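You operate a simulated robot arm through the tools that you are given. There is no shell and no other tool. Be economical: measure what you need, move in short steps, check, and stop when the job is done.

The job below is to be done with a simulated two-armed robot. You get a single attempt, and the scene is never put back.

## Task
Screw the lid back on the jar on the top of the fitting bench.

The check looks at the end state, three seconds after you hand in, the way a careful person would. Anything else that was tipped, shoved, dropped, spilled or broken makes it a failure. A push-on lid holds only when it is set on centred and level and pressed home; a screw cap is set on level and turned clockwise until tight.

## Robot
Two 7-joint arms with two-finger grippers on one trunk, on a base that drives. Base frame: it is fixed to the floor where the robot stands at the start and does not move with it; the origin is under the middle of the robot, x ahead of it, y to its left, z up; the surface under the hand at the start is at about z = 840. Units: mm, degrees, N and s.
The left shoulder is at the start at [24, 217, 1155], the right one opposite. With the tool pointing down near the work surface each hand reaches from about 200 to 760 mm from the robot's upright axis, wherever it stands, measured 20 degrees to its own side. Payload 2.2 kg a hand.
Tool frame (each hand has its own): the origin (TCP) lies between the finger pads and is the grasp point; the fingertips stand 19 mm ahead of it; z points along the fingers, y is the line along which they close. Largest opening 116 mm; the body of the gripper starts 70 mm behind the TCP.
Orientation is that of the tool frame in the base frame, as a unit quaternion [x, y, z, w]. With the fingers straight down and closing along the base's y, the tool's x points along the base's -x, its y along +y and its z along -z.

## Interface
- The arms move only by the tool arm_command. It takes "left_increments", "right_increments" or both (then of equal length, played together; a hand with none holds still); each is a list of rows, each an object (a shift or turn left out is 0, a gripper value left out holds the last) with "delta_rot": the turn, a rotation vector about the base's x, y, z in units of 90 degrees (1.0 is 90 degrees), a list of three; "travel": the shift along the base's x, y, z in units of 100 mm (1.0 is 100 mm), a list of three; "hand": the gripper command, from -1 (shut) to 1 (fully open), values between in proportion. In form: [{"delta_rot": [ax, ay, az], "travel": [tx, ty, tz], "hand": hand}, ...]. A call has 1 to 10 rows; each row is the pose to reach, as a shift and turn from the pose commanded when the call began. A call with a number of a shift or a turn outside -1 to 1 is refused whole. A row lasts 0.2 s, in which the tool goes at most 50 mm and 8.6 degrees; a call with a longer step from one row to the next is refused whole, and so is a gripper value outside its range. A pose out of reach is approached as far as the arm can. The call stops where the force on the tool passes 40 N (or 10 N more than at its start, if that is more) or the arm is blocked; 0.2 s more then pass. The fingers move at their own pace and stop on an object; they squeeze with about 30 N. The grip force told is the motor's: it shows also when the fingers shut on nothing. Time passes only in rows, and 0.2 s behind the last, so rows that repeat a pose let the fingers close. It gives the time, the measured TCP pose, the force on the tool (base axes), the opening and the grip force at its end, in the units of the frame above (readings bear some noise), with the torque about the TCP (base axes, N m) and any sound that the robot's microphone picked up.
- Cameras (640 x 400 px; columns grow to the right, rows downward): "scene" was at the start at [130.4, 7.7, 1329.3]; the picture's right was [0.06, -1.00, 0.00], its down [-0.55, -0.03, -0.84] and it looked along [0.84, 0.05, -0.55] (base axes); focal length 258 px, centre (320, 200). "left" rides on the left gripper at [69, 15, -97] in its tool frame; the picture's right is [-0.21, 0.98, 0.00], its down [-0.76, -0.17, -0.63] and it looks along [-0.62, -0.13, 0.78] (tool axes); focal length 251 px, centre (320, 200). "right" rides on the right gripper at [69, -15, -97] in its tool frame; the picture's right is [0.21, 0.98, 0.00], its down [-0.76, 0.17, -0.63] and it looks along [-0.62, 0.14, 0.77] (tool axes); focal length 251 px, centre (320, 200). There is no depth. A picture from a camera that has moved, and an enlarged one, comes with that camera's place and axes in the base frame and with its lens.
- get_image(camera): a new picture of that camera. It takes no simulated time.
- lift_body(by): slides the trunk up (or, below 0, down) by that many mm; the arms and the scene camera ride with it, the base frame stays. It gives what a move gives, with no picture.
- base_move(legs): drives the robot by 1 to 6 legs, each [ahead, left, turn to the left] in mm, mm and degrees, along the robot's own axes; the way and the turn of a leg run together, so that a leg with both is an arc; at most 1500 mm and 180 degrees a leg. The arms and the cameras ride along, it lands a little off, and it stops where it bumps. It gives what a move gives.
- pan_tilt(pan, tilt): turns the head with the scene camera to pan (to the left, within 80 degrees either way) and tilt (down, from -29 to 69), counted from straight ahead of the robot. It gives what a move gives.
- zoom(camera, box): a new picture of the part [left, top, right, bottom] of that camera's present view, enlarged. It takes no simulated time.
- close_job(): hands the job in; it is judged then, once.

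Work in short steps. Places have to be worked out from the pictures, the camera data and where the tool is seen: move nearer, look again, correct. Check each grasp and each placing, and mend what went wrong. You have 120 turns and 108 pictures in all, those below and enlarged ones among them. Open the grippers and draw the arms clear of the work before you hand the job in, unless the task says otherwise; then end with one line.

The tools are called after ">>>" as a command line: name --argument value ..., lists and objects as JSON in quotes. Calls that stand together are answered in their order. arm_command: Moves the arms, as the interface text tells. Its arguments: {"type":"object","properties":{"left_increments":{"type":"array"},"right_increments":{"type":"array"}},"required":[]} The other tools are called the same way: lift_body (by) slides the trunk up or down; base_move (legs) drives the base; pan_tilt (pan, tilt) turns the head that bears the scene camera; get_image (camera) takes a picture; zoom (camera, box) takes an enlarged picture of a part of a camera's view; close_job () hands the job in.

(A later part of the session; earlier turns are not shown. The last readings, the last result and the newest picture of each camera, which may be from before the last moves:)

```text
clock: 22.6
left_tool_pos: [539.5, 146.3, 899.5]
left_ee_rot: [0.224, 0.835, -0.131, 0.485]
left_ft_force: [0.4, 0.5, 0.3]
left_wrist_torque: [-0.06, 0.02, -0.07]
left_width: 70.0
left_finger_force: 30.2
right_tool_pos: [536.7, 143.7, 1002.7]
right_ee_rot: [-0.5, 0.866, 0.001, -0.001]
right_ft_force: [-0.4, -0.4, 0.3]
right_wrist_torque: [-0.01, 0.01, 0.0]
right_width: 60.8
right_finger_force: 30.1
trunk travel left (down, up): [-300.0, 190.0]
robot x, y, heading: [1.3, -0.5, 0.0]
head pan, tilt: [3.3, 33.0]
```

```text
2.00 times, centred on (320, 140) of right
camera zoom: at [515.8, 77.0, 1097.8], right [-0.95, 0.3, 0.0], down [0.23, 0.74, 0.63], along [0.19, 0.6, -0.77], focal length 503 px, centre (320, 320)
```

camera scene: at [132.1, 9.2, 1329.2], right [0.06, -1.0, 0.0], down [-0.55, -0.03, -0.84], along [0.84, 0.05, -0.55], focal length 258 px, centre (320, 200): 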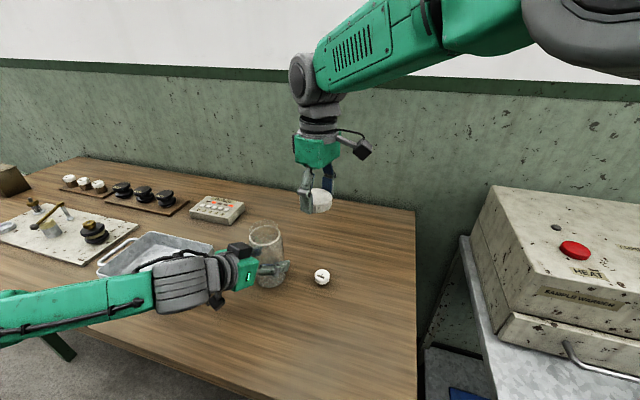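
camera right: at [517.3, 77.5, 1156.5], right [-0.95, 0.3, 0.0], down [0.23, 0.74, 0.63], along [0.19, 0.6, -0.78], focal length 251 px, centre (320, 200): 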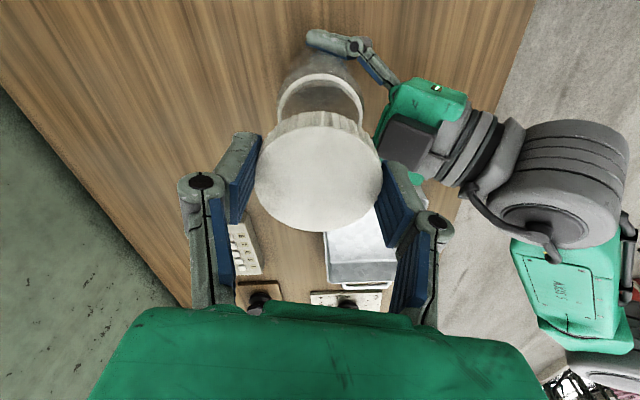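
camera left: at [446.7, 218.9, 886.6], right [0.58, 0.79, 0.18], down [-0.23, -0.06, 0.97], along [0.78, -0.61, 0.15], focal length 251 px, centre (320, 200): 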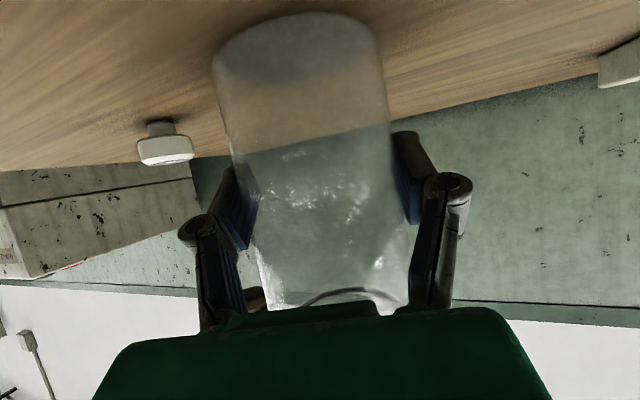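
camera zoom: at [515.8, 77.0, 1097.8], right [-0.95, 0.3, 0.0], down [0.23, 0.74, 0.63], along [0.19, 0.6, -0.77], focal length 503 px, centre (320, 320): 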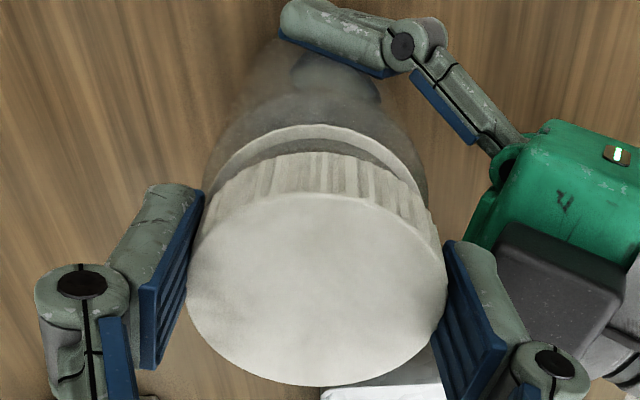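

No contact force now at the same height, so the near wall has cleared the rim. I'll continue down in small steps.

>>> arm_command --right_increments '[{"travel": [0, 0, -0.02]}, {"travel": [0, 0, -0.04]}, {"travel": [0, 0, -0.06]}, {"travel": [0, 0, -0.08]}, {"travel": [0, 0, -0.1]}]'

>>> zoom --camera "right" --box '[220, 40, 420, 240]'

>>> zoom --camera "scene" --box '[220, 190, 300, 260]'

```text
clock: 23.8
left_tool_pos: [539.2, 146.3, 898.3]
left_ee_rot: [0.222, 0.836, -0.13, 0.484]
left_ft_force: [5.0, 0.4, -2.6]
left_wrist_torque: [-0.6, 0.2, 0.05]
left_width: 70.1
left_finger_force: 29.8
right_tool_pos: [536.1, 143.1, 994.8]
right_ee_rot: [-0.5, 0.866, 0.0, 0.001]
right_ft_force: [-1.2, -0.6, 14.6]
right_wrist_torque: [0.44, -0.23, 0.03]
right_width: 60.6
right_finger_force: 30.4
trunk travel left (down, up): [-300.0, 190.0]
robot x, y, heading: [-0.3, -1.4, 0.3]
head pan, tilt: [3.3, 33.0]
```

```text
2.00 times, centred on (320, 140) of right
camera zoom: at [515.5, 76.7, 1090.2], right [-0.95, 0.3, 0.0], down [0.23, 0.74, 0.64], along [0.19, 0.61, -0.77], focal length 503 px, centre (320, 320)
```

zoom: 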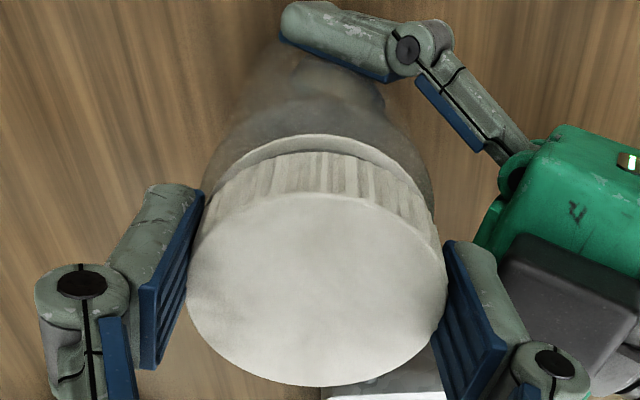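

```text
5.71 times, centred on (260, 225) of scene
camera zoom: at [131.0, 9.2, 1329.5], right [0.06, -1.0, 0.0], down [-0.55, -0.03, -0.84], along [0.84, 0.05, -0.55], focal length 1475 px, centre (663, 57)
```

zoom: 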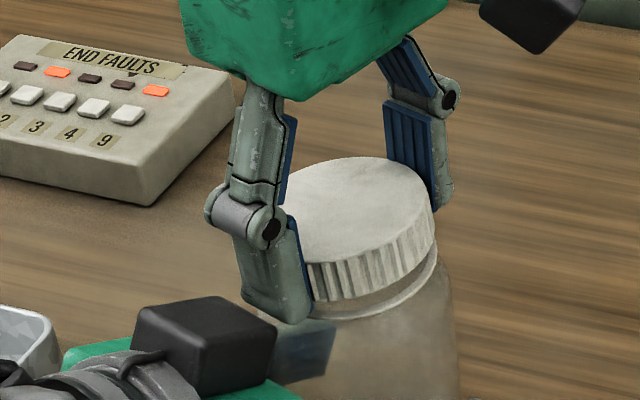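

The lid is over the neck, and now the low far edge is touching (contact at about +34 mm on the far side). Pressing slightly more should level it in the grip.

>>> arm_command --right_increments '[{"travel": [0, 0, -0.02]}, {"travel": [0, 0, -0.04]}, {"travel": [0, 0, -0.05]}]'

>>> zoom --camera "right" --box '[220, 40, 420, 240]'

>>> zoom --camera "scene" --box '[220, 190, 300, 260]'

```text
clock: 24.6
left_tool_pos: [538.9, 147.3, 898.8]
left_ee_rot: [0.223, 0.836, -0.129, 0.484]
left_ft_force: [7.0, -0.3, -8.7]
left_wrist_torque: [0.23, -0.34, 0.0]
left_width: 70.1
left_finger_force: 29.7
right_tool_pos: [536.6, 142.5, 989.5]
right_ee_rot: [-0.499, 0.866, 0.0, 0.002]
right_ft_force: [-1.2, 0.7, 33.2]
right_wrist_torque: [0.08, -0.06, 0.01]
right_width: 60.7
right_finger_force: 30.2
trunk travel left (down, up): [-300.0, 190.0]
robot x, y, heading: [-0.3, -0.1, 0.0]
head pan, tilt: [3.3, 33.0]
```

```text
2.00 times, centred on (320, 140) of right
camera zoom: at [514.7, 76.1, 1085.1], right [-0.95, 0.3, 0.0], down [0.23, 0.74, 0.63], along [0.19, 0.6, -0.77], focal length 503 px, centre (320, 320)
```

zoom: 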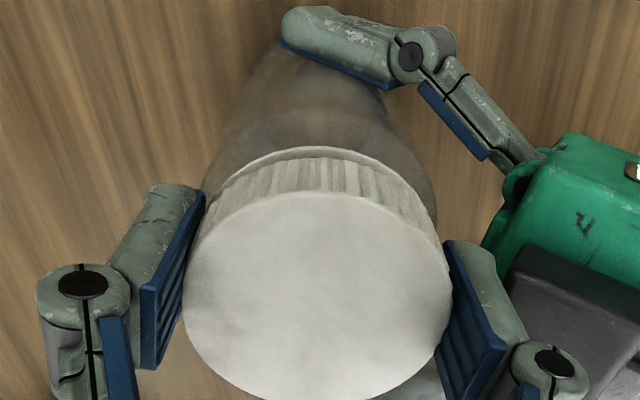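

```text
5.71 times, centred on (260, 225) of scene
camera zoom: at [129.5, 8.7, 1329.7], right [0.06, -1.0, 0.0], down [-0.55, -0.03, -0.84], along [0.84, 0.05, -0.55], focal length 1475 px, centre (663, 57)
```

zoom: 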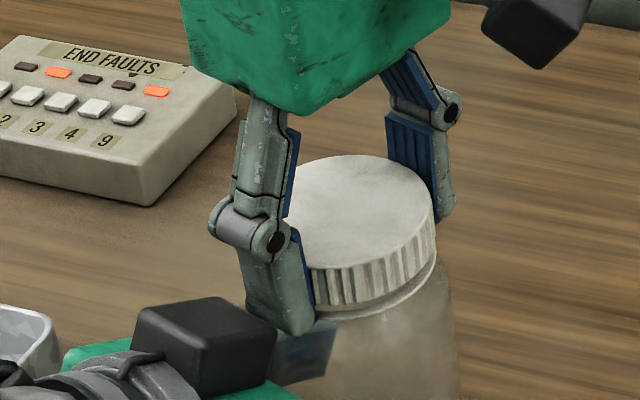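

Force 33 N with nearly zero torque: the lid now seats level on the neck. The TCP is about 4 mm off the jar axis, so I'll open, recentre on the axis and regrip before turning.

>>> arm_command --right_increments '[{"travel": [0, 0, 0.02]}, {"travel": [0, 0, 0.02], "hand": 0.3}, {"travel": [0, 0, 0.02], "hand": 0.3}, {"travel": [0.01, 0.018, 0.02]}, {"travel": [0.02, 0.035, 0.02]}, {"travel": [0.02, 0.035, 0.02]}]'

>>> get_image --camera "right"

>>> zoom --camera "scene" --box '[220, 190, 300, 260]'

```text
clock: 26.0
left_tool_pos: [539.3, 147.5, 900.3]
left_ee_rot: [0.223, 0.836, -0.13, 0.484]
left_ft_force: [-1.0, 2.4, 0.9]
left_wrist_torque: [-0.2, -0.17, -0.07]
left_width: 70.3
left_finger_force: 29.6
right_tool_pos: [538.4, 146.6, 990.8]
right_ee_rot: [-0.5, 0.866, 0.001, 0.0]
right_ft_force: [1.4, -2.3, 0.7]
right_wrist_torque: [0.02, 0.03, 0.1]
right_width: 76.9
right_finger_force: 0.0
trunk travel left (down, up): [-300.0, 190.0]
robot x, y, heading: [0.2, -0.9, -0.2]
head pan, tilt: [3.3, 33.0]
```

```text
65 pictures are left
camera right: at [517.6, 80.5, 1085.6], right [-0.95, 0.3, 0.0], down [0.23, 0.74, 0.63], along [0.19, 0.6, -0.77], focal length 251 px, centre (320, 200)
```

right: 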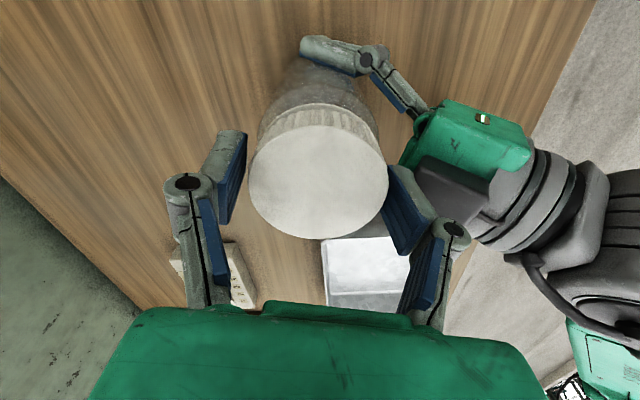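

```text
5.71 times, centred on (260, 225) of scene
camera zoom: at [132.0, 9.9, 1329.2], right [0.06, -1.0, 0.0], down [-0.55, -0.03, -0.84], along [0.84, 0.05, -0.55], focal length 1475 px, centre (663, 57)
```

zoom: 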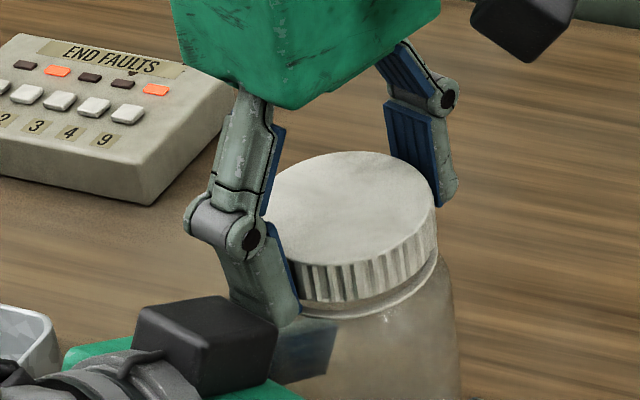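

The lid sits level and seated on the neck ring. One finger grazes the lid, so I'll shift 1.5 mm and close again.

>>> arm_command --right_increments '[{"travel": [-0.013, 0.008, 0]}, {"travel": [-0.013, 0.008, 0], "hand": -0.3}, {"travel": [-0.013, 0.008, 0], "hand": -0.3}, {"travel": [-0.013, 0.008, 0], "hand": -0.3}]'

>>> get_image --camera "right"

```text
clock: 27.0
left_tool_pos: [540.4, 147.0, 899.2]
left_ee_rot: [0.224, 0.836, -0.131, 0.484]
left_ft_force: [-12.0, 6.7, 3.8]
left_wrist_torque: [-0.37, -0.83, -0.02]
left_width: 70.3
left_finger_force: 30.2
right_tool_pos: [538.8, 147.6, 990.8]
right_ee_rot: [-0.5, 0.866, 0.0, 0.002]
right_ft_force: [11.3, -6.1, 0.5]
right_wrist_torque: [-0.04, -0.15, -0.04]
right_width: 60.7
right_finger_force: 29.7
trunk travel left (down, up): [-300.0, 190.0]
robot x, y, heading: [1.7, 2.1, -0.1]
head pan, tilt: [3.3, 33.0]
```

```text
63 pictures are left
camera right: at [516.8, 80.7, 1086.2], right [-0.95, 0.3, 0.0], down [0.23, 0.74, 0.63], along [0.19, 0.6, -0.77], focal length 251 px, centre (320, 200)
```

right: 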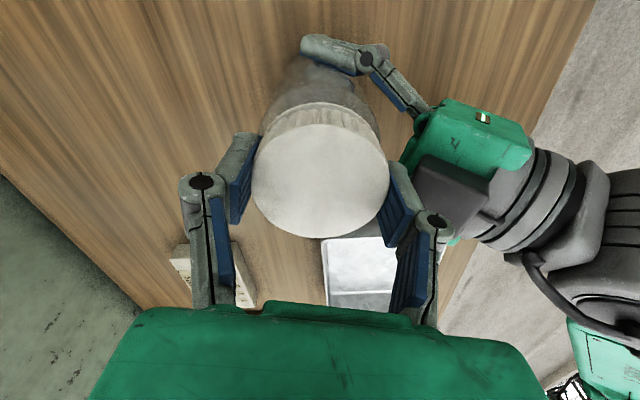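

Closing loaded the hand by 13 N toward (+x,-y), so my shift was the wrong way. I'll relieve it.

>>> arm_command --right_increments '[{"travel": [0.01, -0.006, 0]}, {"travel": [0.02, -0.012, 0]}, {"travel": [0.02, -0.012, 0]}]'

```text
clock: 27.8
left_tool_pos: [539.3, 146.3, 898.9]
left_ee_rot: [0.223, 0.836, -0.13, 0.484]
left_ft_force: [-7.2, -0.3, 2.3]
left_wrist_torque: [0.31, -0.13, -0.03]
left_width: 69.9
left_finger_force: 29.6
right_tool_pos: [537.2, 146.4, 990.7]
right_ee_rot: [-0.501, 0.866, 0.0, -0.001]
right_ft_force: [5.0, 1.5, 4.4]
right_wrist_torque: [0.01, -0.23, 0.0]
right_width: 60.4
right_finger_force: 30.2
trunk travel left (down, up): [-300.0, 190.0]
robot x, y, heading: [-4.7, 2.5, 0.2]
head pan, tilt: [3.3, 33.0]
```

Lateral load is down to 5 N. I'll relieve a bit more in x, press 1 mm and turn clockwise about 80°.

>>> arm_command --right_increments '[{"travel": [0.01, 0.0, -0.01], "delta_rot": [0, 0, -0.05]}, {"travel": [0.01, 0.0, -0.01], "delta_rot": [0, 0, -0.13]}, {"travel": [0.01, 0.0, -0.01], "delta_rot": [0, 0, -0.22]}, {"travel": [0.01, 0.0, -0.01], "delta_rot": [0, 0, -0.31]}, {"travel": [0.01, 0.0, -0.01], "delta_rot": [0, 0, -0.4]}]'

>>> zoom --camera "scene" --box '[200, 170, 320, 270]'

```text
clock: 29.0
left_tool_pos: [539.4, 147.2, 899.0]
left_ee_rot: [0.223, 0.836, -0.129, 0.484]
left_ft_force: [7.1, -7.1, -4.0]
left_wrist_torque: [0.18, 0.93, 0.03]
left_width: 70.0
left_finger_force: 29.7
right_tool_pos: [538.9, 147.1, 989.4]
right_ee_rot: [-0.206, 0.978, 0.001, 0.0]
right_ft_force: [-9.8, 5.6, 12.2]
right_wrist_torque: [0.4, 0.06, 0.02]
right_width: 60.5
right_finger_force: 29.5
trunk travel left (down, up): [-300.0, 190.0]
robot x, y, heading: [2.0, -0.3, -0.2]
head pan, tilt: [3.3, 33.0]
```

```text
4.00 times, centred on (260, 220) of scene
camera zoom: at [130.7, 9.1, 1329.4], right [0.06, -1.0, 0.0], down [-0.55, -0.03, -0.84], along [0.84, 0.05, -0.55], focal length 1032 px, centre (560, 120)
```

zoom: 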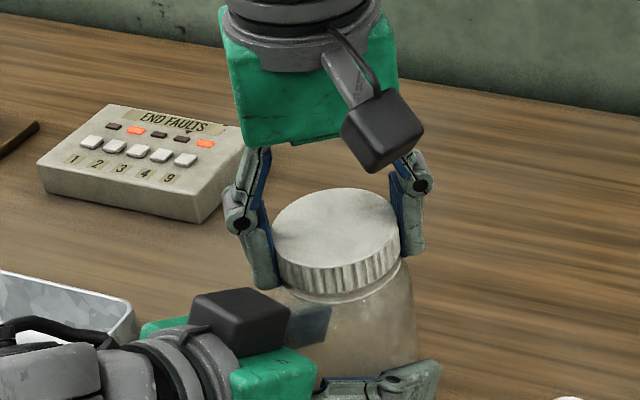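

36° turned with no resistance yet. There's some lateral load the other way, so I'll trim it and keep turning.

>>> arm_command --right_increments '[{"travel": [-0.01, 0.005, 0], "delta_rot": [0, 0, -0.09]}, {"travel": [-0.01, 0.005, 0], "delta_rot": [0, 0, -0.18]}, {"travel": [-0.01, 0.005, 0], "delta_rot": [0, 0, -0.27]}, {"travel": [-0.01, 0.005, 0], "delta_rot": [0, 0, -0.36]}, {"travel": [-0.01, 0.005, 0], "delta_rot": [0, 0, -0.45]}]'

>>> zoom --camera "scene" --box '[200, 170, 320, 270]'

```text
clock: 30.2
left_tool_pos: [538.8, 146.4, 899.6]
left_ee_rot: [0.224, 0.836, -0.131, 0.484]
left_ft_force: [5.2, -5.5, -1.8]
left_wrist_torque: [0.35, 0.43, 0.0]
left_width: 70.0
left_finger_force: 29.6
right_tool_pos: [539.6, 147.4, 988.3]
right_ee_rot: [0.144, 0.99, 0.0, 0.001]
right_ft_force: [-4.5, 6.6, 6.7]
right_wrist_torque: [0.28, 0.02, 0.03]
right_width: 60.7
right_finger_force: 29.8
trunk travel left (down, up): [-300.0, 190.0]
robot x, y, heading: [-2.5, 3.9, 0.0]
head pan, tilt: [3.3, 33.0]
```

```text
4.00 times, centred on (260, 220) of scene
camera zoom: at [131.5, 9.4, 1329.2], right [0.06, -1.0, 0.0], down [-0.55, -0.03, -0.84], along [0.84, 0.05, -0.55], focal length 1032 px, centre (560, 120)
```

zoom: 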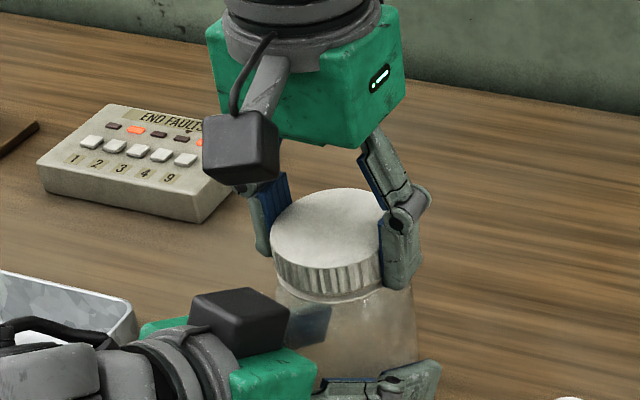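

76° turned, and z is slowly dropping, so the thread seems to be drawing it down. Clearances look fine, so I'll continue.

>>> arm_command --right_increments '[{"travel": [-0.005, 0.006, -0.005], "delta_rot": [0, 0, -0.09]}, {"travel": [-0.005, 0.006, -0.005], "delta_rot": [0, 0, -0.18]}, {"travel": [-0.005, 0.006, -0.005], "delta_rot": [0, 0, -0.27]}, {"travel": [-0.005, 0.006, -0.01], "delta_rot": [0, 0, -0.36]}, {"travel": [-0.005, 0.006, -0.01], "delta_rot": [0, 0, -0.45]}]'

>>> get_image --camera "scene"

```text
clock: 31.4
left_tool_pos: [540.4, 147.4, 899.6]
left_ee_rot: [0.223, 0.836, -0.13, 0.484]
left_ft_force: [4.0, -0.8, -2.0]
left_wrist_torque: [0.09, 0.17, 0.03]
left_width: 70.1
left_finger_force: 30.5
right_tool_pos: [539.0, 147.2, 988.4]
right_ee_rot: [0.477, 0.879, -0.001, 0.001]
right_ft_force: [-3.0, -0.5, 11.0]
right_wrist_torque: [0.03, 0.02, 0.04]
right_width: 60.4
right_finger_force: 29.8
trunk travel left (down, up): [-300.0, 190.0]
robot x, y, heading: [-3.4, 1.0, -0.1]
head pan, tilt: [3.3, 33.0]
```

```text
60 pictures are left
camera scene: at [131.2, 9.0, 1329.3], right [0.06, -1.0, 0.0], down [-0.55, -0.03, -0.84], along [0.84, 0.05, -0.55], focal length 258 px, centre (320, 200)
```

scene: 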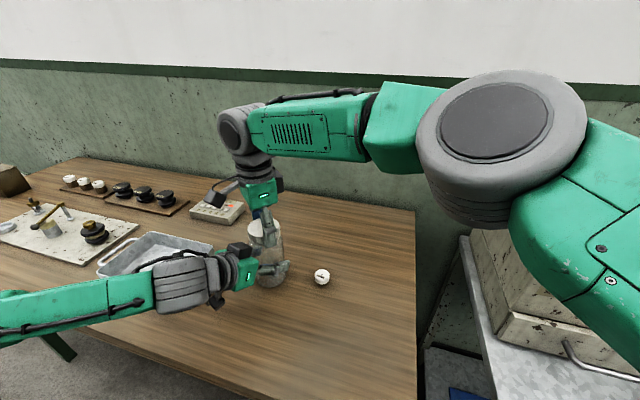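

116° turned without any tightening torque. I'll keep turning.

>>> arm_command --right_increments '[{"travel": [-0.002, 0, 0], "delta_rot": [0, 0, -0.09]}, {"travel": [-0.002, 0, 0], "delta_rot": [0, 0, -0.18]}, {"travel": [-0.002, 0, 0], "delta_rot": [0, 0, -0.27]}, {"travel": [-0.002, 0, -0.005], "delta_rot": [0, 0, -0.36]}, {"travel": [-0.002, 0, -0.005], "delta_rot": [0, 0, -0.45]}, {"travel": [-0.002, 0, -0.005], "delta_rot": [0, 0, -0.54]}]'

>>> zoom --camera "scene" --box '[200, 170, 320, 270]'

```text
clock: 32.8
left_tool_pos: [539.1, 148.8, 898.8]
left_ee_rot: [0.223, 0.836, -0.13, 0.485]
left_ft_force: [-2.9, 4.0, 0.2]
left_wrist_torque: [-0.17, -0.11, -0.03]
left_width: 70.2
left_finger_force: 30.5
right_tool_pos: [538.3, 148.3, 987.1]
right_ee_rot: [0.797, 0.604, -0.001, 0.001]
right_ft_force: [5.4, -4.2, 5.4]
right_wrist_torque: [0.0, -0.32, 0.03]
right_width: 60.9
right_finger_force: 29.7
trunk travel left (down, up): [-300.0, 190.0]
robot x, y, heading: [5.0, 0.5, 0.0]
head pan, tilt: [3.3, 33.0]
```

```text
4.00 times, centred on (260, 220) of scene
camera zoom: at [131.3, 9.6, 1329.3], right [0.06, -1.0, 0.0], down [-0.55, -0.03, -0.84], along [0.84, 0.05, -0.55], focal length 1032 px, centre (560, 120)
```

zoom: 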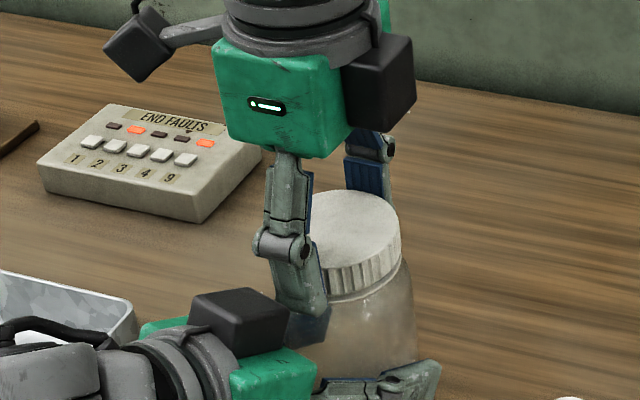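

166° turned, with z still creeping down as threads engage. Continuing with a small trim.

>>> arm_command --right_increments '[{"travel": [0.006, -0.005, -0.003], "delta_rot": [0, 0, -0.09]}, {"travel": [0.006, -0.005, -0.005], "delta_rot": [0, 0, -0.18]}, {"travel": [0.006, -0.005, -0.007], "delta_rot": [0, 0, -0.27]}, {"travel": [0.006, -0.005, -0.01], "delta_rot": [0, 0, -0.36]}, {"travel": [0.006, -0.005, -0.01], "delta_rot": [0, 0, -0.45]}]'

>>> zoom --camera "scene" --box '[200, 170, 320, 270]'

```text
clock: 34.0
left_tool_pos: [539.7, 147.5, 899.3]
left_ee_rot: [0.222, 0.836, -0.129, 0.485]
left_ft_force: [-0.6, -0.6, 0.6]
left_wrist_torque: [-0.01, -0.02, 0.0]
left_width: 58.0
left_finger_force: 0.0
right_tool_pos: [547.5, 9.0, 985.4]
right_ee_rot: [0.956, 0.289, -0.019, -0.036]
right_ft_force: [-2.1, 0.3, 5.9]
right_wrist_torque: [0.25, 0.14, 0.06]
right_width: 60.5
right_finger_force: 30.1
right hand out of reach, approached as far as the arm can: row 2, 3, 4, 5
trunk travel left (down, up): [-300.0, 190.0]
robot x, y, heading: [-0.9, -0.3, -0.0]
head pan, tilt: [3.3, 33.0]
```

```text
4.00 times, centred on (260, 220) of scene
camera zoom: at [129.1, 8.2, 1329.6], right [0.06, -1.0, 0.0], down [-0.54, -0.03, -0.84], along [0.84, 0.05, -0.55], focal length 1032 px, centre (560, 120)
```

zoom: 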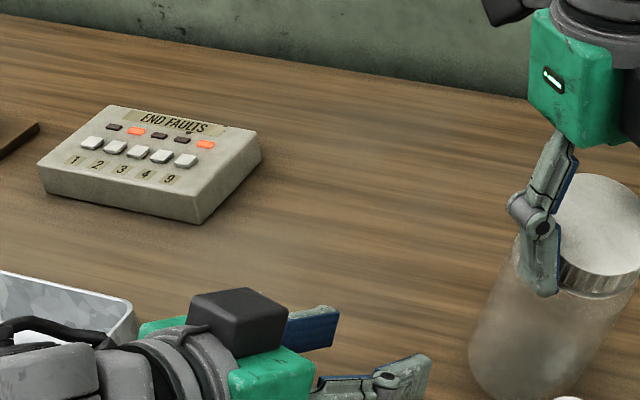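

The right wrist hit a limit and dragged the jar out of the left grip; the jar now hangs from the lid. I'll look before moving anything.

>>> get_image --camera "scene"

>>> get_image --camera "right"

>>> zoom --camera "scene" --box '[280, 180, 400, 300]'

>>> get_image --camera "left"

```text
57 pictures are left
camera scene: at [129.1, 8.2, 1329.6], right [0.06, -1.0, 0.0], down [-0.54, -0.03, -0.84], along [0.84, 0.05, -0.55], focal length 258 px, centre (320, 200)
```

scene: 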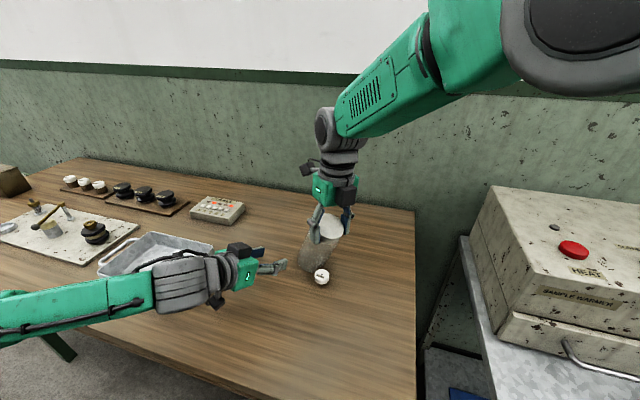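

```text
56 pictures are left
camera right: at [603.3, 54.9, 1080.8], right [0.72, -0.69, -0.08], down [-0.5, -0.59, 0.63], along [-0.49, -0.41, -0.77], focal length 251 px, centre (320, 200)
```

right: 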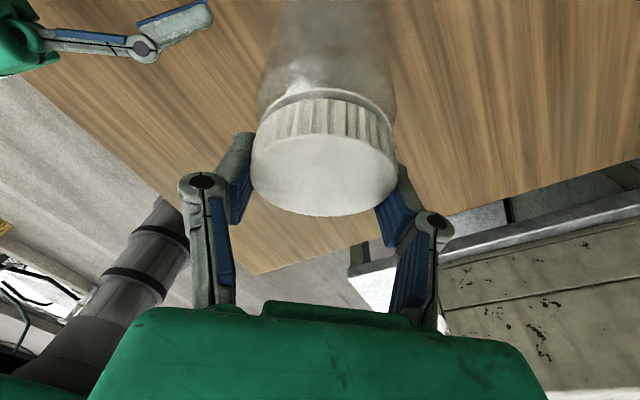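

```text
3.33 times, centred on (340, 240) of scene
camera zoom: at [129.1, 8.2, 1329.6], right [0.06, -1.0, 0.0], down [-0.54, -0.03, -0.84], along [0.84, 0.05, -0.55], focal length 860 px, centre (253, 67)
```

zoom: 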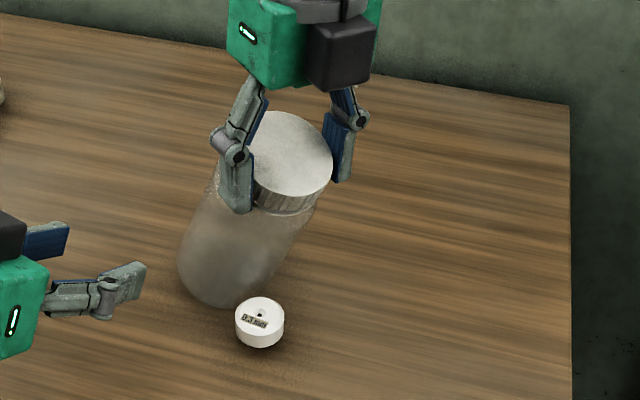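

```text
54 pictures are left
camera left: at [445.6, 219.1, 887.4], right [0.58, 0.79, 0.19], down [-0.23, -0.06, 0.97], along [0.78, -0.61, 0.15], focal length 251 px, centre (320, 200)
```

left: 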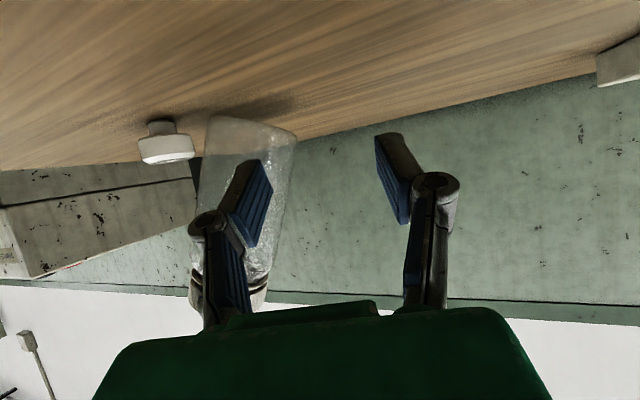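

The knob and the rest look undisturbed. The jar dangles from the threaded lid, tilted about 25° about the finger axis. I'll lift it straight up clear of the table and knob, and withdraw the left hand the way it came.

>>> arm_command --right_increments '[{"travel": [0, 0, 0.15]}, {"travel": [0, 0, 0.35]}, {"travel": [0, 0, 0.6]}, {"travel": [0, 0, 0.8]}]' --left_increments '[{"travel": [-0.15, 0.09, 0.1], "hand": 0.4}, {"travel": [-0.35, 0.2, 0.23], "hand": 1.0}, {"travel": [-0.5, 0.29, 0.34]}, {"travel": [-0.64, 0.4, 0.47]}]'

>>> get_image --camera "scene"

>>> get_image --camera "right"

```text
clock: 35.2
left_tool_pos: [472.0, 186.4, 946.6]
left_ee_rot: [0.224, 0.836, -0.129, 0.484]
left_ft_force: [0.7, -0.2, 0.4]
left_wrist_torque: [-0.03, 0.0, 0.01]
left_width: 116.1
left_finger_force: 0.0
right_tool_pos: [543.3, 0.3, 1017.9]
right_ee_rot: [0.956, 0.282, -0.059, -0.056]
right_ft_force: [-0.3, 0.2, -0.9]
right_wrist_torque: [-0.01, -0.01, 0.0]
right_width: 60.2
right_finger_force: 30.1
trunk travel left (down, up): [-300.0, 190.0]
robot x, y, heading: [2.7, 2.5, 0.0]
head pan, tilt: [3.3, 33.0]
stopped in row 4 (right hand): the arm was blocked; the commanded pose is now the measured one
```

```text
53 pictures are left
camera scene: at [132.2, 9.3, 1329.1], right [0.06, -1.0, 0.0], down [-0.55, -0.03, -0.84], along [0.84, 0.05, -0.55], focal length 258 px, centre (320, 200)
```

scene: 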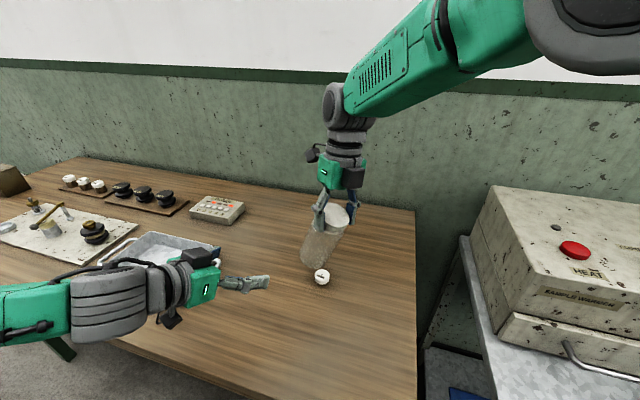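

```text
52 pictures are left
camera right: at [606.8, 44.8, 1109.3], right [0.7, -0.7, -0.15], down [-0.45, -0.6, 0.66], along [-0.55, -0.39, -0.73], focal length 251 px, centre (320, 200)
```

right: 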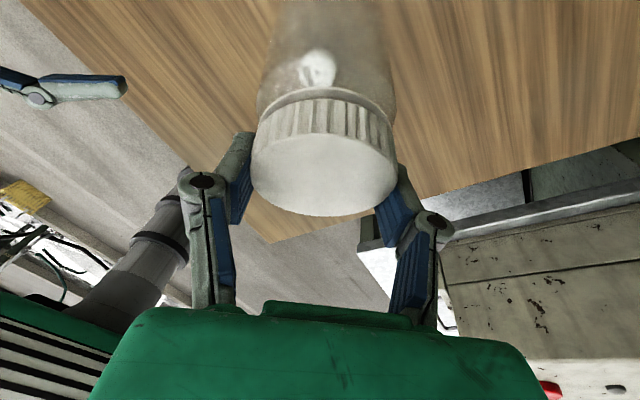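

The wrist is at its joint limit. I'll rotate it back counter-clockwise while lifting further.

>>> arm_command --right_increments '[{"delta_rot": [0, 0, 0.08]}, {"delta_rot": [0, 0, 0.16], "travel": [0, 0, 0.1]}, {"delta_rot": [0, 0, 0.25], "travel": [0, 0, 0.25]}, {"delta_rot": [0, 0, 0.34], "travel": [0, 0, 0.4]}, {"delta_rot": [0, 0, 0.43], "travel": [0, 0, 0.5]}, {"delta_rot": [0, 0, 0.52], "travel": [0, 0, 0.5]}, {"delta_rot": [0, 0, 0.61], "travel": [0, 0, 0.5]}, {"delta_rot": [0, 0, 0.7], "travel": [0, 0, 0.5]}]'

>>> get_image --camera "scene"

```text
clock: 37.0
left_tool_pos: [471.2, 186.7, 947.7]
left_ee_rot: [0.223, 0.836, -0.129, 0.485]
left_ft_force: [-0.3, -0.7, 0.5]
left_wrist_torque: [-0.02, -0.02, 0.01]
left_width: 115.9
left_finger_force: 0.0
right_tool_pos: [551.9, -14.5, 1067.1]
right_ee_rot: [0.678, 0.73, -0.072, -0.037]
right_ft_force: [0.2, 1.2, -1.5]
right_wrist_torque: [-0.04, -0.01, -0.03]
right_width: 60.4
right_finger_force: 29.8
trunk travel left (down, up): [-300.0, 190.0]
robot x, y, heading: [1.9, -0.7, -0.0]
head pan, tilt: [3.3, 33.0]
```

```text
51 pictures are left
camera scene: at [131.8, 9.5, 1329.2], right [0.06, -1.0, 0.0], down [-0.55, -0.03, -0.84], along [0.84, 0.05, -0.55], focal length 258 px, centre (320, 200)
```

scene: 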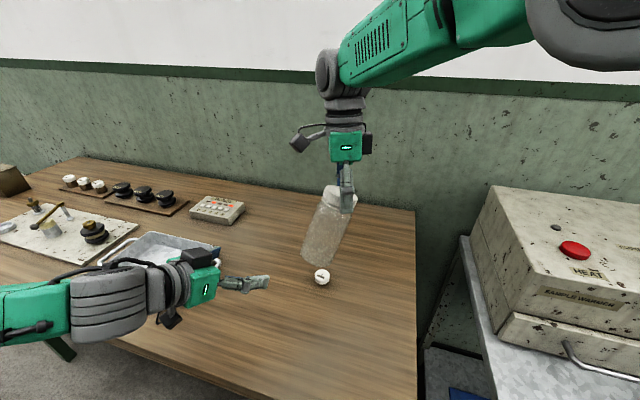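

Good, no contact. I'll continue rotating to a neutral yaw.

>>> arm_command --right_increments '[{"delta_rot": [0, 0, 0.09]}, {"delta_rot": [0, 0, 0.18]}, {"delta_rot": [0, 0, 0.27]}, {"delta_rot": [0, 0, 0.36]}, {"delta_rot": [0, 0, 0.45]}, {"delta_rot": [0, 0, 0.54]}, {"delta_rot": [0, 0, 0.63]}, {"delta_rot": [0, 0, 0.72]}, {"delta_rot": [0, 0, 0.81]}, {"delta_rot": [0, 0, 0.9]}]'

>>> get_image --camera "scene"

>>> get_image --camera "left"

```text
clock: 39.4
left_tool_pos: [466.9, 184.7, 949.8]
left_ee_rot: [0.224, 0.836, -0.127, 0.485]
left_ft_force: [-0.2, -0.5, 0.3]
left_wrist_torque: [0.02, -0.03, -0.01]
left_width: 116.1
left_finger_force: 0.1
right_tool_pos: [536.2, -17.4, 1011.5]
right_ee_rot: [0.04, 0.997, -0.053, -0.031]
right_ft_force: [0.3, -0.5, -1.3]
right_wrist_torque: [0.01, -0.04, 0.02]
right_width: 60.1
right_finger_force: 29.9
trunk travel left (down, up): [-300.0, 190.0]
robot x, y, heading: [-2.1, -1.5, -0.1]
head pan, tilt: [3.3, 33.0]
stopped in row 10 (right hand): the arm was blocked; the commanded pose is now the measured one
```

```text
50 pictures are left
camera scene: at [131.5, 9.3, 1329.2], right [0.06, -1.0, 0.0], down [-0.55, -0.03, -0.84], along [0.84, 0.05, -0.55], focal length 258 px, centre (320, 200)
```

scene: 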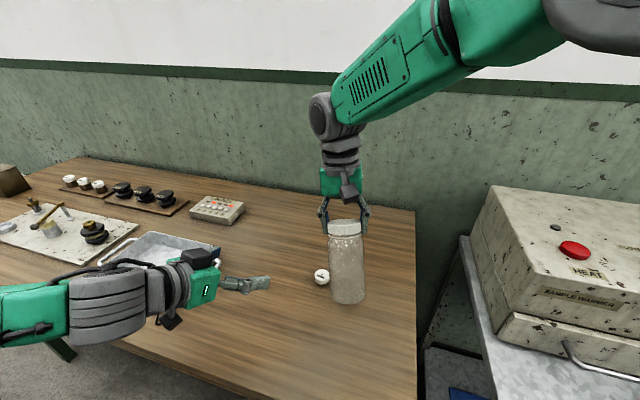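

```text
49 pictures are left
camera left: at [375.6, 255.9, 936.7], right [0.58, 0.79, 0.19], down [-0.24, -0.06, 0.97], along [0.78, -0.61, 0.15], focal length 251 px, centre (320, 200)
```

left: 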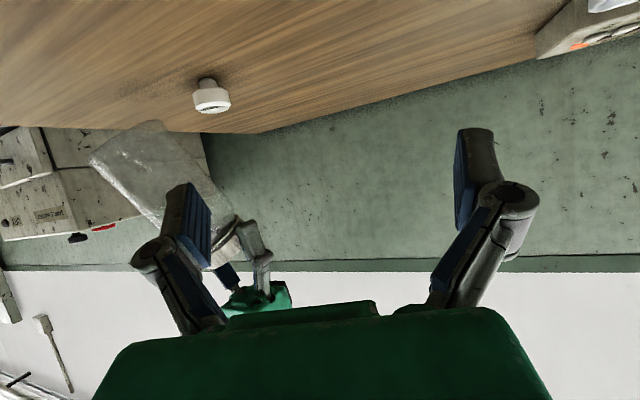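

The hand sagged to z=1011 and is tilted about 7°, with the jar hanging clear and its bottom toward the robot. I'll lift and level the tool gently.

>>> arm_command --right_increments '[{"travel": [0, 0, 0.15]}, {"travel": [0, 0, 0.3]}, {"travel": [0, 0, 0.45], "delta_rot": [0.033, -0.021, 0]}, {"travel": [0, 0, 0.6], "delta_rot": [0.066, -0.042, 0]}, {"travel": [0, 0, 0.6], "delta_rot": [0.066, -0.042, 0]}]'

>>> get_image --camera "right"

>>> get_image --camera "left"

```text
clock: 40.6
left_tool_pos: [469.4, 185.1, 947.5]
left_ee_rot: [0.223, 0.836, -0.127, 0.485]
left_ft_force: [0.6, 0.2, 0.7]
left_wrist_torque: [-0.04, -0.03, 0.01]
left_width: 116.2
left_finger_force: 0.1
right_tool_pos: [533.5, -12.7, 1070.8]
right_ee_rot: [0.036, 0.999, -0.001, 0.001]
right_ft_force: [0.6, -0.1, -1.9]
right_wrist_torque: [0.01, -0.02, -0.01]
right_width: 60.2
right_finger_force: 29.5
trunk travel left (down, up): [-300.0, 190.0]
robot x, y, heading: [-4.2, -0.1, 0.1]
head pan, tilt: [3.3, 33.0]
```

```text
48 pictures are left
camera right: at [464.4, -21.4, 1167.3], right [-0.14, 0.99, 0.0], down [0.76, 0.11, 0.63], along [0.63, 0.09, -0.77], focal length 251 px, centre (320, 200)
```

right: 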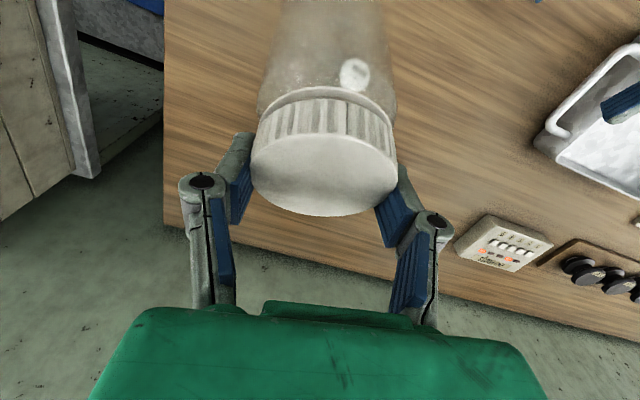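

```text
47 pictures are left
camera left: at [376.5, 256.6, 935.9], right [0.58, 0.79, 0.19], down [-0.23, -0.06, 0.97], along [0.78, -0.61, 0.15], focal length 251 px, centre (320, 200)
```

left: 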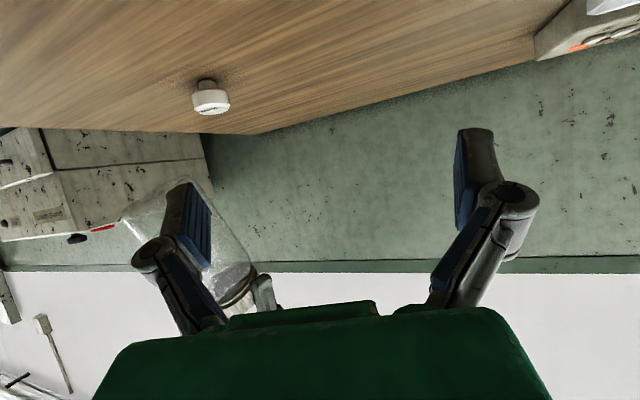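

The tool is level and the jar tilts about 25° toward the robot. I'll pitch the hand by -25° about y so the jar hangs vertical.

>>> arm_command --right_increments '[{"delta_rot": [0, -0.09, 0]}, {"delta_rot": [0, -0.18, 0]}, {"delta_rot": [0, -0.28, 0], "travel": [0, 0.0, 0]}, {"delta_rot": [0, -0.28, 0]}]'

>>> get_image --camera "left"

>>> zoom --camera "scene" --box '[270, 140, 430, 300]'

```text
refused: row 3 steps farther than a row can; nothing moved
```

```text
46 pictures are left
camera left: at [376.5, 256.6, 935.9], right [0.58, 0.79, 0.19], down [-0.23, -0.06, 0.97], along [0.78, -0.61, 0.15], focal length 251 px, centre (320, 200)
```

left: 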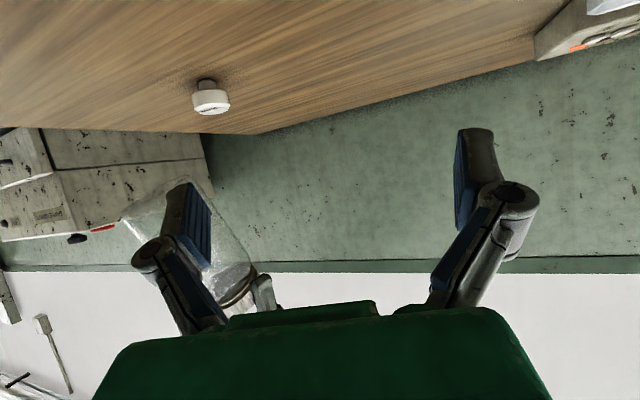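

```text
2.50 times, centred on (350, 220) of scene
camera zoom: at [132.3, 9.6, 1329.1], right [0.06, -1.0, 0.0], down [-0.55, -0.03, -0.84], along [0.84, 0.05, -0.55], focal length 645 px, centre (245, 150)
```

zoom: 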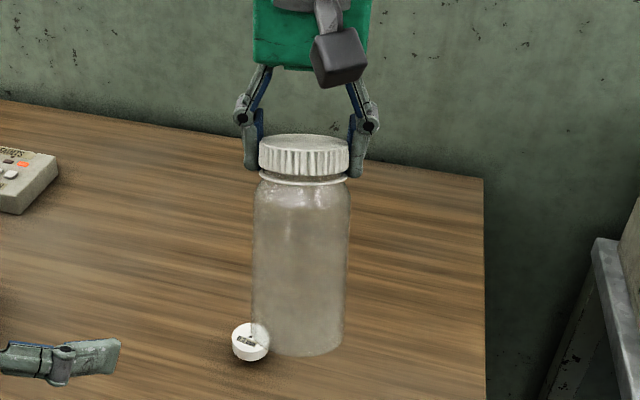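

The step was slightly too large, so I'll redo it in smaller steps.

>>> arm_command --right_increments '[{"delta_rot": [0, -0.08, 0]}, {"delta_rot": [0, -0.16, 0]}, {"delta_rot": [0, -0.23, 0]}, {"delta_rot": [0, -0.28, 0]}, {"delta_rot": [0, -0.28, 0]}]'

>>> get_image --camera "left"

>>> zoom --camera "scene" --box '[270, 140, 430, 300]'

```text
clock: 41.8
left_tool_pos: [469.0, 184.7, 948.8]
left_ee_rot: [0.224, 0.835, -0.128, 0.486]
left_ft_force: [0.0, 0.4, -0.3]
left_wrist_torque: [0.0, 0.01, 0.02]
left_width: 116.0
left_finger_force: 0.0
right_tool_pos: [541.2, -23.4, 1082.2]
right_ee_rot: [0.052, 0.974, 0.022, 0.219]
right_ft_force: [0.3, 0.0, -0.7]
right_wrist_torque: [-0.03, 0.0, -0.01]
right_width: 60.1
right_finger_force: 30.5
trunk travel left (down, up): [-300.0, 190.0]
robot x, y, heading: [-0.8, 2.6, 0.1]
head pan, tilt: [3.3, 33.0]
```

```text
44 pictures are left
camera left: at [376.0, 256.3, 936.3], right [0.58, 0.79, 0.19], down [-0.24, -0.06, 0.97], along [0.78, -0.61, 0.15], focal length 251 px, centre (320, 200)
```

left: 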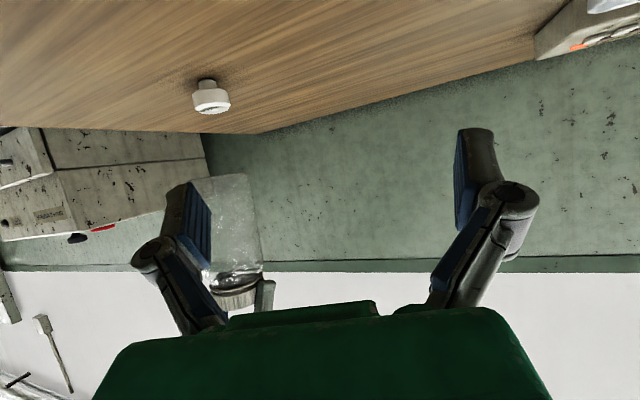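

```text
2.50 times, centred on (350, 220) of scene
camera zoom: at [131.2, 9.3, 1329.2], right [0.06, -1.0, 0.0], down [-0.55, -0.03, -0.84], along [0.84, 0.05, -0.55], focal length 645 px, centre (245, 150)
```

zoom: 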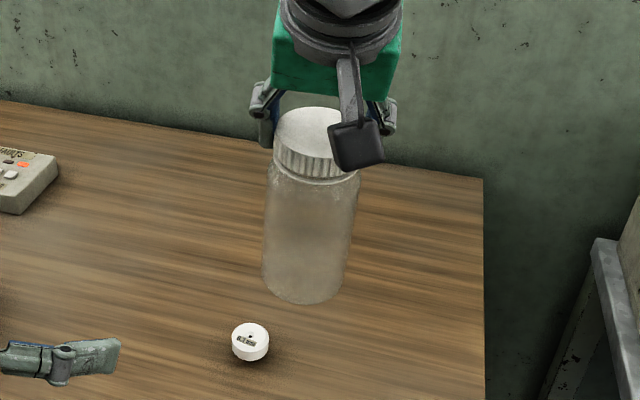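

The jar is now within about 3° of vertical. I'll carry it toward its original spot at y≈148, trimming the tilt slightly.

>>> arm_command --right_increments '[{"travel": [0, 0.2, 0]}, {"travel": [0, 0.45, 0], "delta_rot": [-0.015, 0.02, 0]}, {"travel": [0, 0.7, 0], "delta_rot": [-0.015, 0.02, 0]}, {"travel": [0, 0.9, 0], "delta_rot": [-0.015, 0.02, 0]}, {"travel": [0, 0.9, 0], "delta_rot": [-0.015, 0.02, 0]}]'

```text
clock: 43.2
left_tool_pos: [466.5, 180.6, 950.8]
left_ee_rot: [0.225, 0.834, -0.127, 0.487]
left_ft_force: [0.4, 0.0, -0.8]
left_wrist_torque: [-0.01, -0.03, 0.0]
left_width: 116.2
left_finger_force: 0.0
right_tool_pos: [548.1, 58.1, 1113.6]
right_ee_rot: [0.06, 0.974, 0.025, 0.219]
right_ft_force: [0.1, 0.1, -0.6]
right_wrist_torque: [0.0, -0.03, 0.02]
right_width: 59.8
right_finger_force: 30.3
trunk travel left (down, up): [-300.0, 190.0]
robot x, y, heading: [3.7, 2.2, -0.1]
head pan, tilt: [3.3, 33.0]
stopped in row 5 (right hand): the arm was blocked; the commanded pose is now the measured one
```

The right arm reported being blocked again and drifted up. I'll look at the configuration.

>>> get_image --camera "scene"

>>> get_image --camera "left"

```text
42 pictures are left
camera scene: at [131.1, 9.4, 1329.3], right [0.06, -1.0, 0.0], down [-0.55, -0.03, -0.84], along [0.84, 0.05, -0.55], focal length 258 px, centre (320, 200)
```

scene: 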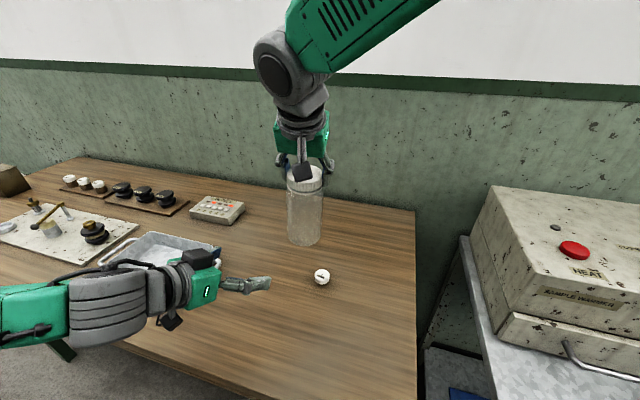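

```text
41 pictures are left
camera left: at [373.2, 253.6, 938.3], right [0.58, 0.79, 0.19], down [-0.24, -0.06, 0.97], along [0.78, -0.61, 0.15], focal length 251 px, centre (320, 200)
```

left: 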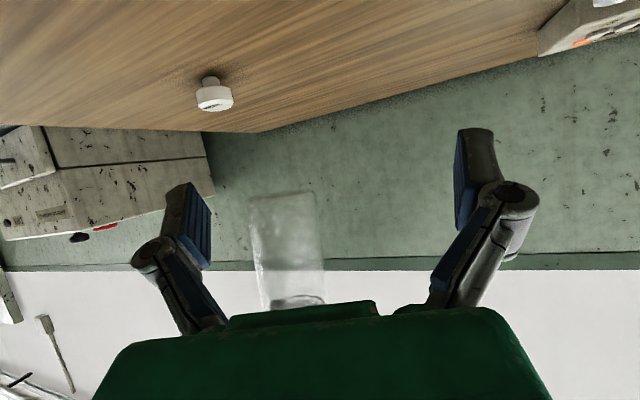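

The jar hangs upright. I'll try slower steps: further in y, and down.

>>> arm_command --right_increments '[{"travel": [0, 0.1, -0.08]}, {"travel": [0, 0.2, -0.16]}, {"travel": [0, 0.3, -0.24]}, {"travel": [0, 0.4, -0.32]}, {"travel": [0, 0.5, -0.4]}, {"travel": [0, 0.5, -0.4]}]'

```text
clock: 44.8
left_tool_pos: [462.5, 179.3, 953.4]
left_ee_rot: [0.226, 0.834, -0.126, 0.488]
left_ft_force: [0.2, 0.4, 0.0]
left_wrist_torque: [0.01, 0.02, 0.0]
left_width: 115.8
left_finger_force: 0.0
right_tool_pos: [566.3, 80.0, 1112.3]
right_ee_rot: [0.096, 0.968, 0.057, 0.226]
right_ft_force: [0.1, 0.1, -0.6]
right_wrist_torque: [0.0, -0.02, -0.01]
right_width: 60.3
right_finger_force: 29.4
trunk travel left (down, up): [-300.0, 190.0]
robot x, y, heading: [2.3, -4.3, 0.0]
head pan, tilt: [3.3, 33.0]
stopped in row 6 (right hand): the arm was blocked; the commanded pose is now the measured one
```

The hand drifts in x and toward clockwise yaw, suggesting a joint limit on the counter-clockwise side. I'll test by yawing clockwise about 36° in place.

>>> arm_command --right_increments '[{"delta_rot": [0, 0, -0.08]}, {"delta_rot": [0, 0, -0.16]}, {"delta_rot": [0, 0, -0.24]}, {"delta_rot": [0, 0, -0.32]}, {"delta_rot": [0, 0, -0.4]}, {"delta_rot": [0, 0, -0.4]}]'

>>> get_image --camera "scene"

```text
clock: 46.4
left_tool_pos: [461.1, 178.0, 954.4]
left_ee_rot: [0.226, 0.833, -0.124, 0.489]
left_ft_force: [-0.8, 0.0, 0.6]
left_wrist_torque: [-0.01, -0.01, 0.01]
left_width: 116.1
left_finger_force: 0.0
right_tool_pos: [583.2, 48.1, 1138.8]
right_ee_rot: [0.423, 0.879, 0.008, 0.222]
right_ft_force: [-1.2, 0.7, -0.3]
right_wrist_torque: [0.0, 0.0, 0.02]
right_width: 60.2
right_finger_force: 30.1
trunk travel left (down, up): [-300.0, 190.0]
robot x, y, heading: [-1.6, 4.6, 0.3]
head pan, tilt: [3.3, 33.0]
stopped in row 6 (right hand): the arm was blocked; the commanded pose is now the measured one
```

```text
40 pictures are left
camera scene: at [131.9, 9.5, 1329.2], right [0.06, -1.0, 0.0], down [-0.55, -0.03, -0.84], along [0.84, 0.05, -0.55], focal length 258 px, centre (320, 200)
```

scene: 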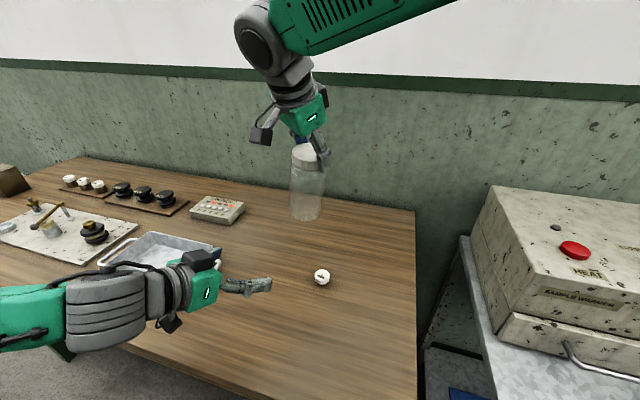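

Rotation tracked but position drifted outward and up. I'll test whether pure translation back and down tracks.

>>> arm_command --right_increments '[{"travel": [-0.1, -0.1, -0.1]}, {"travel": [-0.2, -0.2, -0.2]}, {"travel": [-0.3, -0.3, -0.3]}, {"travel": [-0.4, -0.4, -0.4]}, {"travel": [-0.4, -0.4, -0.4]}, {"travel": [-0.4, -0.4, -0.4]}]'

```text
clock: 47.8
left_tool_pos: [461.2, 178.6, 955.3]
left_ee_rot: [0.227, 0.833, -0.125, 0.489]
left_ft_force: [0.8, 0.9, 0.6]
left_wrist_torque: [-0.02, -0.01, -0.01]
left_width: 115.9
left_finger_force: 0.1
right_tool_pos: [552.6, -2.4, 1110.6]
right_ee_rot: [0.438, 0.873, 0.022, 0.215]
right_ft_force: [0.0, -0.9, -0.3]
right_wrist_torque: [0.0, 0.03, 0.03]
right_width: 60.2
right_finger_force: 30.2
trunk travel left (down, up): [-300.0, 190.0]
robot x, y, heading: [2.0, -1.9, -0.1]
head pan, tilt: [3.3, 33.0]
```

That tracked roughly. I'll hold a few rows to see whether it settles on the command.

>>> arm_command --right_increments '[{}, {}, {}, {}, {}]'

```text
clock: 49.0
left_tool_pos: [461.3, 177.3, 953.8]
left_ee_rot: [0.226, 0.834, -0.124, 0.488]
left_ft_force: [0.3, -0.1, -0.3]
left_wrist_torque: [0.0, -0.01, -0.02]
left_width: 115.6
left_finger_force: 0.1
right_tool_pos: [550.3, -0.1, 1110.4]
right_ee_rot: [0.435, 0.874, 0.022, 0.216]
right_ft_force: [-0.8, 0.4, -0.9]
right_wrist_torque: [0.02, 0.04, 0.01]
right_width: 60.5
right_finger_force: 29.7
trunk travel left (down, up): [-300.0, 190.0]
robot x, y, heading: [2.6, -1.8, 0.2]
head pan, tilt: [3.3, 33.0]
```

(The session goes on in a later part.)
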